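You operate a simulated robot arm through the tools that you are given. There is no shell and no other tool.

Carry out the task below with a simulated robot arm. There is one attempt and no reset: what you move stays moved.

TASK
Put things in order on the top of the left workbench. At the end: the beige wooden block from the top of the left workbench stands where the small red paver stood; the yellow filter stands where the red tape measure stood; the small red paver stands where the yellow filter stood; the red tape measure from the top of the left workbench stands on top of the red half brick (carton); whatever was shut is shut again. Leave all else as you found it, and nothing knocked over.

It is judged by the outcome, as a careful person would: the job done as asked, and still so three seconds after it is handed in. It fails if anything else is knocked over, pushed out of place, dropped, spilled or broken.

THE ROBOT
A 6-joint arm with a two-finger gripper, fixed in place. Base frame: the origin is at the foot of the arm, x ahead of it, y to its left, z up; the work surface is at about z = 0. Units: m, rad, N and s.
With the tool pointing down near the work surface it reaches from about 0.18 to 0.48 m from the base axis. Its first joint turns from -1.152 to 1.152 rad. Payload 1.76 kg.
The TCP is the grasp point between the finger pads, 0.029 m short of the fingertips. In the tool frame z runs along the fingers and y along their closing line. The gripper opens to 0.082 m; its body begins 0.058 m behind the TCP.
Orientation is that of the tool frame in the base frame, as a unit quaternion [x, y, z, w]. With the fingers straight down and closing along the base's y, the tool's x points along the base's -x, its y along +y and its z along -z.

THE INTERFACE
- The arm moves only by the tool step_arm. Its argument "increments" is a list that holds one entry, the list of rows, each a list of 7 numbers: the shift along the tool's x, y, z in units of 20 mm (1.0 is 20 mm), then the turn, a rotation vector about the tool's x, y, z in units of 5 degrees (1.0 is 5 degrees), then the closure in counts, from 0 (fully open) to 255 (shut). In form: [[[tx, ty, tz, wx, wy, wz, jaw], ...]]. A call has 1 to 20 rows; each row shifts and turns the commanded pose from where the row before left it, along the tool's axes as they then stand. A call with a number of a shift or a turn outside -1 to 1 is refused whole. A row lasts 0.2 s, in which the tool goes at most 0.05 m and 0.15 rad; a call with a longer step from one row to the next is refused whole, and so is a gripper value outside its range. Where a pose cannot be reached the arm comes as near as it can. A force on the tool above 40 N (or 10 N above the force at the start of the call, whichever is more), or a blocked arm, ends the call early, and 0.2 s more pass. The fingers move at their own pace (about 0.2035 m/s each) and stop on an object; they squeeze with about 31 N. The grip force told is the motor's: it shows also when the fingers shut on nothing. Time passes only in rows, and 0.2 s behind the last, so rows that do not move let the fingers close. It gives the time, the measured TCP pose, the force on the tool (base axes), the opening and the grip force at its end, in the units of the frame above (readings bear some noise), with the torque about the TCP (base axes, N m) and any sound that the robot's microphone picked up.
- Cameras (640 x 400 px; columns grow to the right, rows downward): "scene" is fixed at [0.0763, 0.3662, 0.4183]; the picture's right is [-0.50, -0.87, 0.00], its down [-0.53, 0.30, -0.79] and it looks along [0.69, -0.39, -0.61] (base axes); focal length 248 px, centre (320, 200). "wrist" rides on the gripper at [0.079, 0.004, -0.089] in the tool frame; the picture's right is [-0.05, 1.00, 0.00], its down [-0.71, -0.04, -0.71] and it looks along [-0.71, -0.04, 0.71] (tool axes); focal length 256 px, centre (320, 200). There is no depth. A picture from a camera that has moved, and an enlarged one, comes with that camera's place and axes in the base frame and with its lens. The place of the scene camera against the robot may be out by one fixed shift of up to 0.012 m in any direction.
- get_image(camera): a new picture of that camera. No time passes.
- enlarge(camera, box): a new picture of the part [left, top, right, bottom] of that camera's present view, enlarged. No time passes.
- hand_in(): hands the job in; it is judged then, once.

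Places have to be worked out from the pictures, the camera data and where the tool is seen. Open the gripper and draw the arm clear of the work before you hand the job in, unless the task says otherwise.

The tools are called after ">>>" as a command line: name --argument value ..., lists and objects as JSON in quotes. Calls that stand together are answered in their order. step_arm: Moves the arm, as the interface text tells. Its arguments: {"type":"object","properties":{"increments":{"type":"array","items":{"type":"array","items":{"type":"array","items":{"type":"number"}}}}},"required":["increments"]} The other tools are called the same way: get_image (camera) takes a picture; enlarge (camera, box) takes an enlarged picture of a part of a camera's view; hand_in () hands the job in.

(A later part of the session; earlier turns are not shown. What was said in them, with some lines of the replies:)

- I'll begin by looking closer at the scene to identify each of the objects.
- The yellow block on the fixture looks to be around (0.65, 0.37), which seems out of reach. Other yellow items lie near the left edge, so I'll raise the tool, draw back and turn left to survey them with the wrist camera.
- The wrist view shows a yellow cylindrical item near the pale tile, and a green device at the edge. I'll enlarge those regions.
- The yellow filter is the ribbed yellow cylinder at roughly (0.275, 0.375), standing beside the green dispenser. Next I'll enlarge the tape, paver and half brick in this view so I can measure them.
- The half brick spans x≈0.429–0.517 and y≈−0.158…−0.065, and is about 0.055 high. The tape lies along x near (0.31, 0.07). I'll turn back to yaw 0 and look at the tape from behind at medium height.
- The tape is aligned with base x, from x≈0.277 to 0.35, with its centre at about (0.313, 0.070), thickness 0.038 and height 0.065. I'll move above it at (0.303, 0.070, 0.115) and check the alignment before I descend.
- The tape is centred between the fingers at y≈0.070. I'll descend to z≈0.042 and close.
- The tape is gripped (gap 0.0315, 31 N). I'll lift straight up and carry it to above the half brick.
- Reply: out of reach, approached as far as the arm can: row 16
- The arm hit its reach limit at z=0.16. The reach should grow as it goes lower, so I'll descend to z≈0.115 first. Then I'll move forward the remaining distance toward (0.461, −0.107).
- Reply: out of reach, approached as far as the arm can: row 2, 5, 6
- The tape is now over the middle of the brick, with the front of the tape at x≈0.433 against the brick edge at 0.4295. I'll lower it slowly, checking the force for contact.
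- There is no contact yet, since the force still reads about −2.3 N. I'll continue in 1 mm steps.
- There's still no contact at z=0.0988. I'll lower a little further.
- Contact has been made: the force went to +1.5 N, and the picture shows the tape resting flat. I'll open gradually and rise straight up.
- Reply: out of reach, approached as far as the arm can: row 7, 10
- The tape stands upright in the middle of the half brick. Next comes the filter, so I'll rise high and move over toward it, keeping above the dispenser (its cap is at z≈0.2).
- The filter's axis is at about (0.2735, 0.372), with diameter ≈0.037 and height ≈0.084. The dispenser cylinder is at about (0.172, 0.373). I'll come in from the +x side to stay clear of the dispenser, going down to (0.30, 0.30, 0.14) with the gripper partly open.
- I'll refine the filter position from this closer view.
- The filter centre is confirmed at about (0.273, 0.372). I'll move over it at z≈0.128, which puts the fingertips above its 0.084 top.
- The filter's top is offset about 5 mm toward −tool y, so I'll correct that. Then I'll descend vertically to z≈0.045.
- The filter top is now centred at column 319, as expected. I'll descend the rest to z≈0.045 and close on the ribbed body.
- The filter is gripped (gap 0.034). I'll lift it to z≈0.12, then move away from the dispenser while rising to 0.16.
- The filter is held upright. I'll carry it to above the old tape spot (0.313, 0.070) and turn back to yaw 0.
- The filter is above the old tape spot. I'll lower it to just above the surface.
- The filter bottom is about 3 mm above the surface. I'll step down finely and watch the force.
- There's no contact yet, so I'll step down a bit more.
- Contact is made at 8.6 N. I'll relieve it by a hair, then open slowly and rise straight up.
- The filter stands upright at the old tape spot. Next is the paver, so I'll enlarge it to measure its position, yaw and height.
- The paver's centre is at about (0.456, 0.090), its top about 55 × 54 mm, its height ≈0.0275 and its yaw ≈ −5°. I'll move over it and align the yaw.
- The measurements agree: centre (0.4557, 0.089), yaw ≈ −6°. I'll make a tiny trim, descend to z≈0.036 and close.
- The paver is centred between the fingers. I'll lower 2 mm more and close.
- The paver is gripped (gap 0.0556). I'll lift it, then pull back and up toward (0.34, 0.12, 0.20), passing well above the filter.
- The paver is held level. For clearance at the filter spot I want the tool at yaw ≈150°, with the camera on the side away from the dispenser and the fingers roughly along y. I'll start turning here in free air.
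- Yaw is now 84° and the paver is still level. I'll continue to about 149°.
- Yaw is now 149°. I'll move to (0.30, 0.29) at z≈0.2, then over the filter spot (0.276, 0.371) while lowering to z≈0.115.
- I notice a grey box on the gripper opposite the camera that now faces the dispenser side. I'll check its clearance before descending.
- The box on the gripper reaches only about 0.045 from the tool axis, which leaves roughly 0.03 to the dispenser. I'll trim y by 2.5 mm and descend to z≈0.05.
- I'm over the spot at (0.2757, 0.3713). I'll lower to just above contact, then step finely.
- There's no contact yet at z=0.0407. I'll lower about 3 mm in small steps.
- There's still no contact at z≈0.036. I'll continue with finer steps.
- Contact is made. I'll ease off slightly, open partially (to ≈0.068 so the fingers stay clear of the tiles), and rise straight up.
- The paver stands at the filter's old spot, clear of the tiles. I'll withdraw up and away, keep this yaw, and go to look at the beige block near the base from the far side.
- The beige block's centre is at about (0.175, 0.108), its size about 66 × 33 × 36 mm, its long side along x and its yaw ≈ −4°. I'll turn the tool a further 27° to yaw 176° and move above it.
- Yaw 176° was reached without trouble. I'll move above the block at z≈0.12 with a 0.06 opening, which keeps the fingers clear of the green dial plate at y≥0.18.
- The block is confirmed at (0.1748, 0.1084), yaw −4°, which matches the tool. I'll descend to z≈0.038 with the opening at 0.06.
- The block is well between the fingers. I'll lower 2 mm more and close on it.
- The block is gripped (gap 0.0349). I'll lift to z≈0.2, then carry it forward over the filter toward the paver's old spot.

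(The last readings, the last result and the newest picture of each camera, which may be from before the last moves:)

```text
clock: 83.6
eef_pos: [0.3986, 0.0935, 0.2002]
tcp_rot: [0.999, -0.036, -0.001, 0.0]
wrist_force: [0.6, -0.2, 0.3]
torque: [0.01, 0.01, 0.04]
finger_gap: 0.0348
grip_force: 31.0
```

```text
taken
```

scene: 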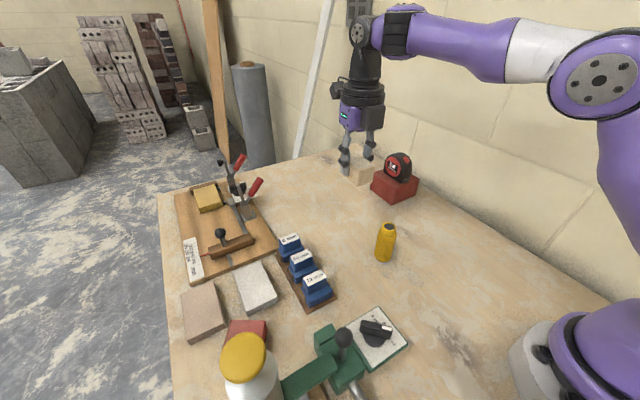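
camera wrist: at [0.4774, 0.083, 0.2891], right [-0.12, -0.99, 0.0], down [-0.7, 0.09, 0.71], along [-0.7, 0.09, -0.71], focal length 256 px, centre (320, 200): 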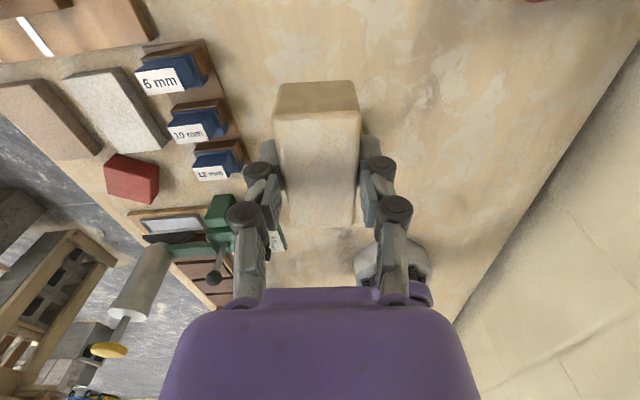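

I'm at (0.3986, 0.0935, 0.20), still gripping. I'll descend first and then go forward to the paver's old spot (0.4557, 0.0895) at z≈0.08.

>>> step_arm --increments '[[[0, 0, 0.9, 0, 0, 0, 255], [0, 0, 0.9, 0, 0, 0, 255], [0, 0, 0.9, 0, 0, 0, 255], [0, 0, 0.9, 0, 0, 0, 255], [0.7125, 0, 0.6, 0, 0, 0, 255], [0.7125, 0, 0.6, 0, 0, 0, 255], [0.7125, 0, 0.6, 0, 0, 0, 255], [0.7125, 0, 0.5, 0, 0, 0, 255], [0, 0, 0, 0, 0, 0, 255]]]'

>>> get_image --camera "wrist"

>>> enlarge --camera "scene" --box '[290, 130, 430, 260]'

```text
clock: 85.6
eef_pos: [0.4569, 0.0909, 0.0812]
tcp_rot: [0.999, -0.036, 0.0, 0.0]
wrist_force: [0.7, -0.4, -0.8]
torque: [-0.02, -0.03, -0.02]
finger_gap: 0.0349
grip_force: 31.3
```

```text
taken
camera wrist: at [0.5339, 0.0787, 0.1709], right [-0.12, -0.99, 0.0], down [-0.7, 0.09, 0.71], along [-0.7, 0.09, -0.71], focal length 256 px, centre (320, 200)
```

wrist: 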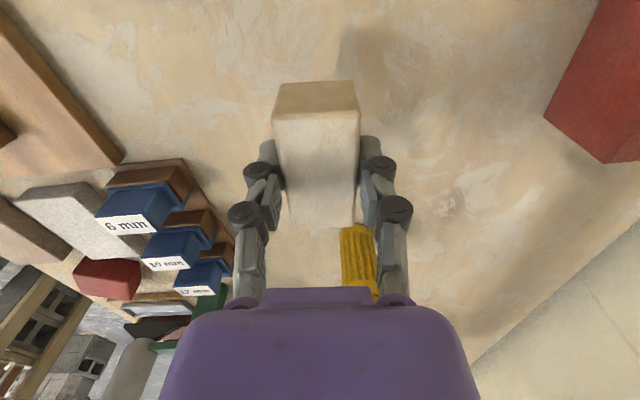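

```text
3.08 times, centred on (360, 195) of scene
camera zoom: at [0.0763, 0.3662, 0.4183], right [-0.5, -0.87, 0.0], down [-0.53, 0.3, -0.79], along [0.69, -0.39, -0.61], focal length 764 px, centre (197, 215)
```

zoom: 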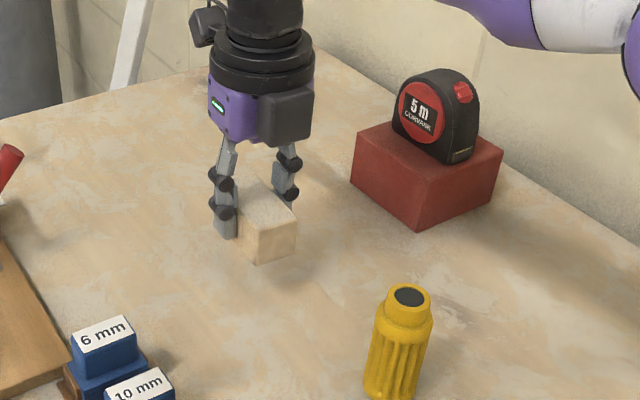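

The block is above the paver's old spot. I'll lower to about z=0.043, then step finely.

>>> step_arm --increments '[[[0, -0.0, 0.7, 0, 0, 0, 255], [0, 0, 0.7, 0, 0, 0, 255], [0, 0, 0.4, 0, 0, 0, 255], [0, 0, 0.1, 0, 0, 0, 255], [0, 0, 0, 0, 0, 0, 255]]]'

```text
clock: 86.8
eef_pos: [0.4549, 0.0888, 0.0428]
tcp_rot: [0.999, -0.036, 0.0, 0.0]
wrist_force: [-0.1, -0.4, -0.1]
torque: [0.03, 0.0, 0.0]
finger_gap: 0.0349
grip_force: 30.8
```

No contact yet, so I'm continuing in small steps.

>>> step_arm --increments '[[[0, 0, 0.08, 0, 0, 0, 255], [0, 0, 0.07, 0, 0, 0, 255], [0, 0, 0, 0, 0, 0, 255]]]'

```text
clock: 87.6
eef_pos: [0.4559, 0.0873, 0.0395]
tcp_rot: [0.999, -0.036, 0.0, 0.0]
wrist_force: [-0.4, -0.6, 0.0]
torque: [0.01, 0.01, 0.01]
finger_gap: 0.0349
grip_force: 30.7
```

There's still no contact at z=0.0395, so I'll take another small step down.

>>> step_arm --increments '[[[0, 0, 0.06, 0, 0, 0, 255], [0, 0, 0.04, 0, 0, 0, 255], [0, 0, 0, 0, 0, 0, 255]]]'

```text
clock: 88.4
eef_pos: [0.4547, 0.0882, 0.0377]
tcp_rot: [0.999, -0.036, 0.0, 0.0]
wrist_force: [-0.2, 1.0, 0.1]
torque: [0.02, 0.0, 0.0]
finger_gap: 0.0349
grip_force: 31.2
```

>>> step_arm --increments '[[[0, 0, 0.04, 0, 0, 0, 255], [0, 0, 0.03, 0, 0, 0, 255], [0, 0, 0, 0, 0, 0, 255]]]'

>>> enlarge --camera "scene" --box '[310, 170, 390, 250]'

```text
clock: 89.2
eef_pos: [0.4558, 0.0893, 0.0373]
tcp_rot: [0.999, -0.036, 0.002, 0.0]
wrist_force: [-4.2, -2.0, 14.9]
torque: [-0.05, 0.2, -0.06]
finger_gap: 0.035
grip_force: 31.2
```

```text
5.00 times, centred on (350, 210) of scene
camera zoom: at [0.0762, 0.3662, 0.4183], right [-0.5, -0.87, 0.0], down [-0.53, 0.3, -0.79], along [0.69, -0.39, -0.61], focal length 1242 px, centre (170, 150)
```

zoom: 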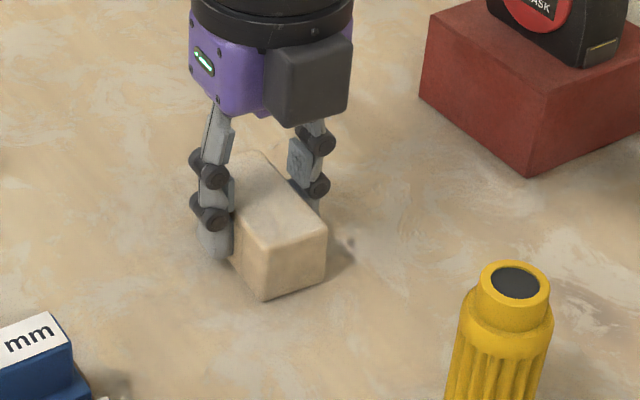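

Contact is made at 14.9 N. I'll ease off slightly, open the gripper gradually, and rise straight up.

>>> step_arm --increments '[[[0, 0, -0.04, 0, 0, 0, 255], [0, 0, 0, 0, 0, 0, 135], [0, 0, 0, 0, 0, 0, 100], [0, 0, 0, 0, 0, 0, 40], [0, 0, 0, 0, 0, 0, 20], [0, 0, -0.3, 0, 0, 0, 20], [0, 0, -0.7, 0, 0, 0, 20], [0, 0, -0.9, 0, 0, 0, 20], [0, 0, -0.9, 0, 0, 0, 20], [-0.3, 0, -0.9, 0, 0, 0, 20], [-0.8, 0, -0.9, 0, 0, 0, 20], [-0.9, 0, -0.9, 0, 0, 0, 20], [-0.9, 0, -0.9, 0, 0, 0, 20], [-0.9, 0, -0.9, 0, 0, 0, 20], [-0.9, 0, -0.5, 0, 0, 0, 20], [0, 0, 0, 0, 0, 0, 20]]]'

>>> get_image --camera "scene"

>>> get_image --camera "wrist"

```text
clock: 92.6
eef_pos: [0.3633, 0.0947, 0.1963]
tcp_rot: [0.999, -0.036, -0.001, 0.0]
wrist_force: [0.2, -0.4, -0.9]
torque: [0.0, 0.01, 0.0]
finger_gap: 0.0758
grip_force: 0.1
```

```text
taken
```

scene: 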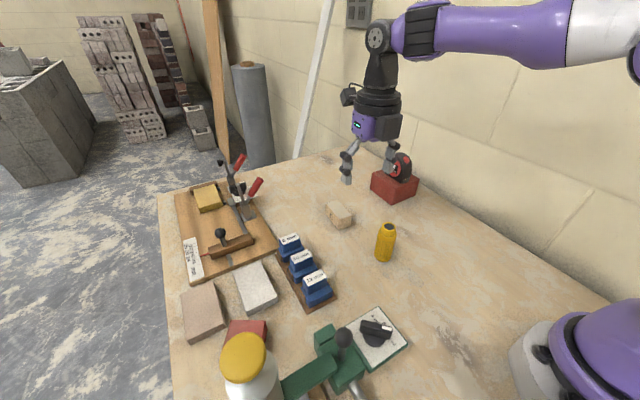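

```text
taken
camera wrist: at [0.4408, 0.0833, 0.286], right [-0.12, -0.99, 0.0], down [-0.7, 0.09, 0.71], along [-0.7, 0.09, -0.71], focal length 256 px, centre (320, 200)
```

wrist: 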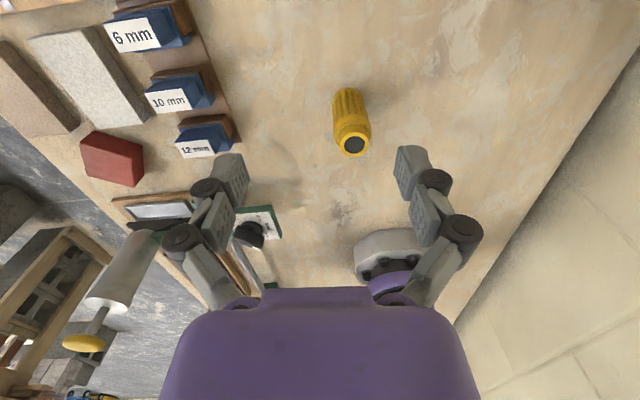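

All four items appear placed. I'll enlarge to verify their final positions and that nothing else has moved.

>>> enlarge --camera "scene" --box '[350, 210, 450, 280]'

>>> enlarge --camera "scene" --box '[310, 150, 430, 240]'

>>> enlarge --camera "scene" --box '[160, 250, 460, 400]'

>>> enlarge --camera "scene" --box '[150, 140, 310, 290]'

```text
5.71 times, centred on (400, 245) of scene
camera zoom: at [0.0762, 0.3662, 0.4183], right [-0.5, -0.87, 0.0], down [-0.53, 0.3, -0.79], along [0.69, -0.39, -0.61], focal length 1419 px, centre (-137, -57)
```

zoom: 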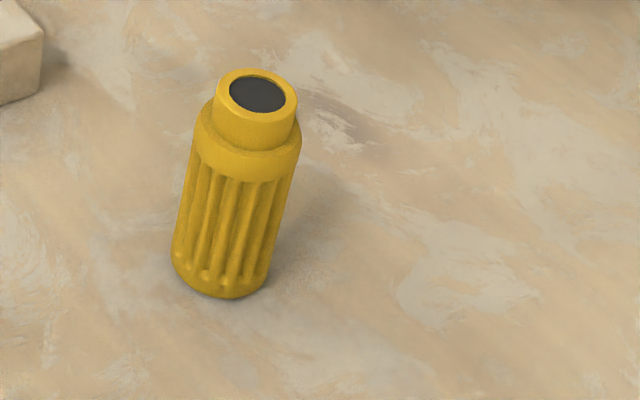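

```text
4.44 times, centred on (370, 195) of scene
camera zoom: at [0.0762, 0.3662, 0.4183], right [-0.5, -0.87, 0.0], down [-0.53, 0.3, -0.79], along [0.69, -0.39, -0.61], focal length 1104 px, centre (98, 222)
```

zoom: 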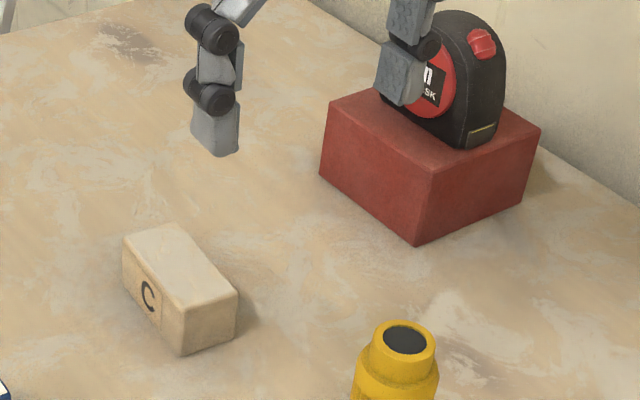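

```text
2.13 times, centred on (310, 325) of scene
camera zoom: at [0.0762, 0.3662, 0.4183], right [-0.5, -0.87, 0.0], down [-0.53, 0.3, -0.79], along [0.69, -0.39, -0.61], focal length 530 px, centre (341, -67)
```

zoom: 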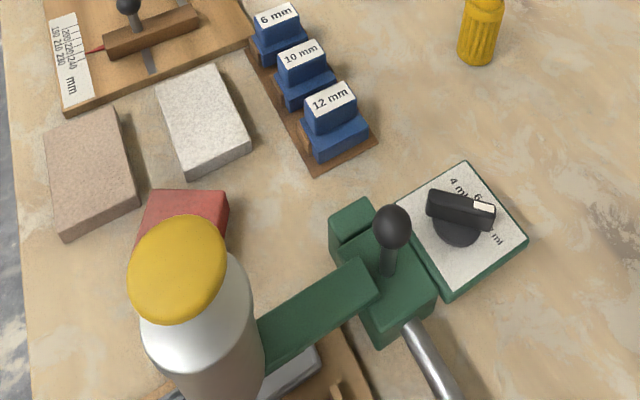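

```text
2.67 times, centred on (230, 215) of scene
camera zoom: at [0.0762, 0.3662, 0.4183], right [-0.5, -0.87, 0.0], down [-0.53, 0.3, -0.79], along [0.69, -0.39, -0.61], focal length 662 px, centre (560, 160)
```

zoom: 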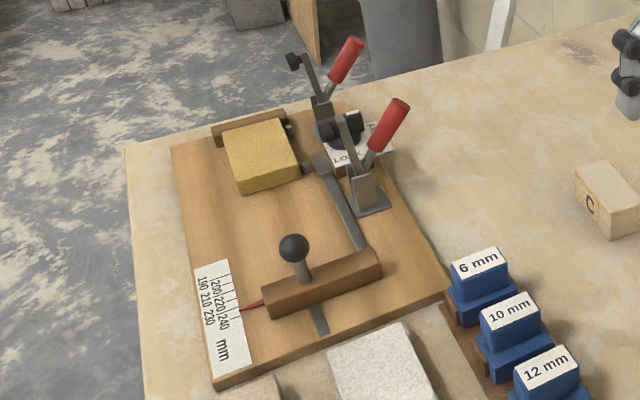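

Everything matches: the filter, paver and block are upright on their new spots, the tape is on the half brick, and the dispenser, fixture, blue blocks and tiles are unchanged. Nothing was opened along the way. I'll open the gripper fully and draw the arm up and back, clear of the work.

>>> step_arm --increments '[[[0, 0, -0.9, 0, 0, 0, 0], [0, 0, -0.9, 0, 0, 0, 0], [-0.7, 0, -0.9, 0, 0, 0, 0], [-0.9, 0, -0.9, 0, 0, 0, 0], [-0.9, 0, -0.9, 0, 0, 0, 0], [-0.9, 0, -0.5, 0, 0, 0, 0], [-0.9, 0, 0, 0, 0, 0, 0], [0, 0, 0, 0, 0, 0, 0], [0, 0, 0, 0, 0, 0, 0]]]'

>>> get_image --camera "scene"

>>> get_image --camera "wrist"

```text
clock: 94.6
eef_pos: [0.2747, 0.1012, 0.2958]
tcp_rot: [0.999, -0.036, 0.0, 0.001]
wrist_force: [0.9, -0.1, 0.4]
torque: [0.04, 0.0, 0.03]
finger_gap: 0.0821
grip_force: 0.0
```

```text
taken
```

scene: 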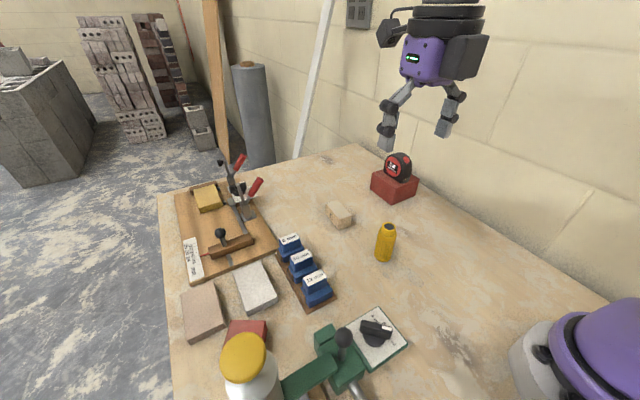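

```text
taken
camera wrist: at [0.3534, 0.0904, 0.3853], right [-0.12, -0.99, 0.0], down [-0.7, 0.09, 0.71], along [-0.7, 0.09, -0.71], focal length 256 px, centre (320, 200)
```

wrist: 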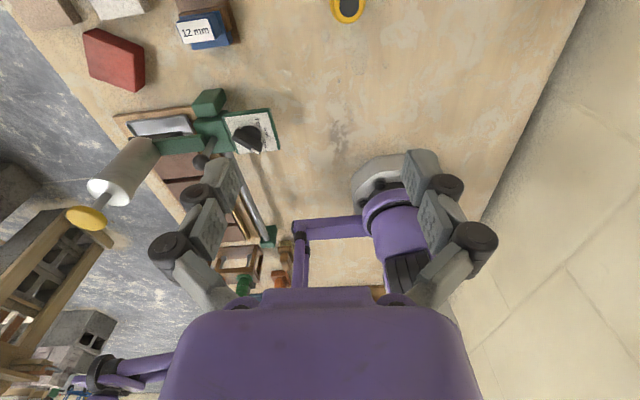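

The pictures show the tape on the half brick, the block on the paver's spot, the filter on the tape's spot and the paver on the filter's spot. All are upright and nothing else has moved; the arm is clear with the gripper open, so I'm handing the job in.

>>> hand_in

```text
The job is handed in.
```

I've made all four moves and handed the job in. The last pictures show every piece upright and nothing else shifted. I don't have the judge's result.

| Item | Now stands | Placement |
|---|---|---|
| Red tape measure | On top of the red half brick, near its middle | Resting flat |
| Yellow filter | Where the tape measure stood | About 5–7 mm closer to the robot than the tape's centre |
| Small red paver | Where the filter stood | Within a few mm, but turned to a different angle |
| Beige wooden block | Where the paver stood | Within a few mm |

I didn't open anything, so there was nothing to shut again. The gripper is open and the arm is clear of the bench.
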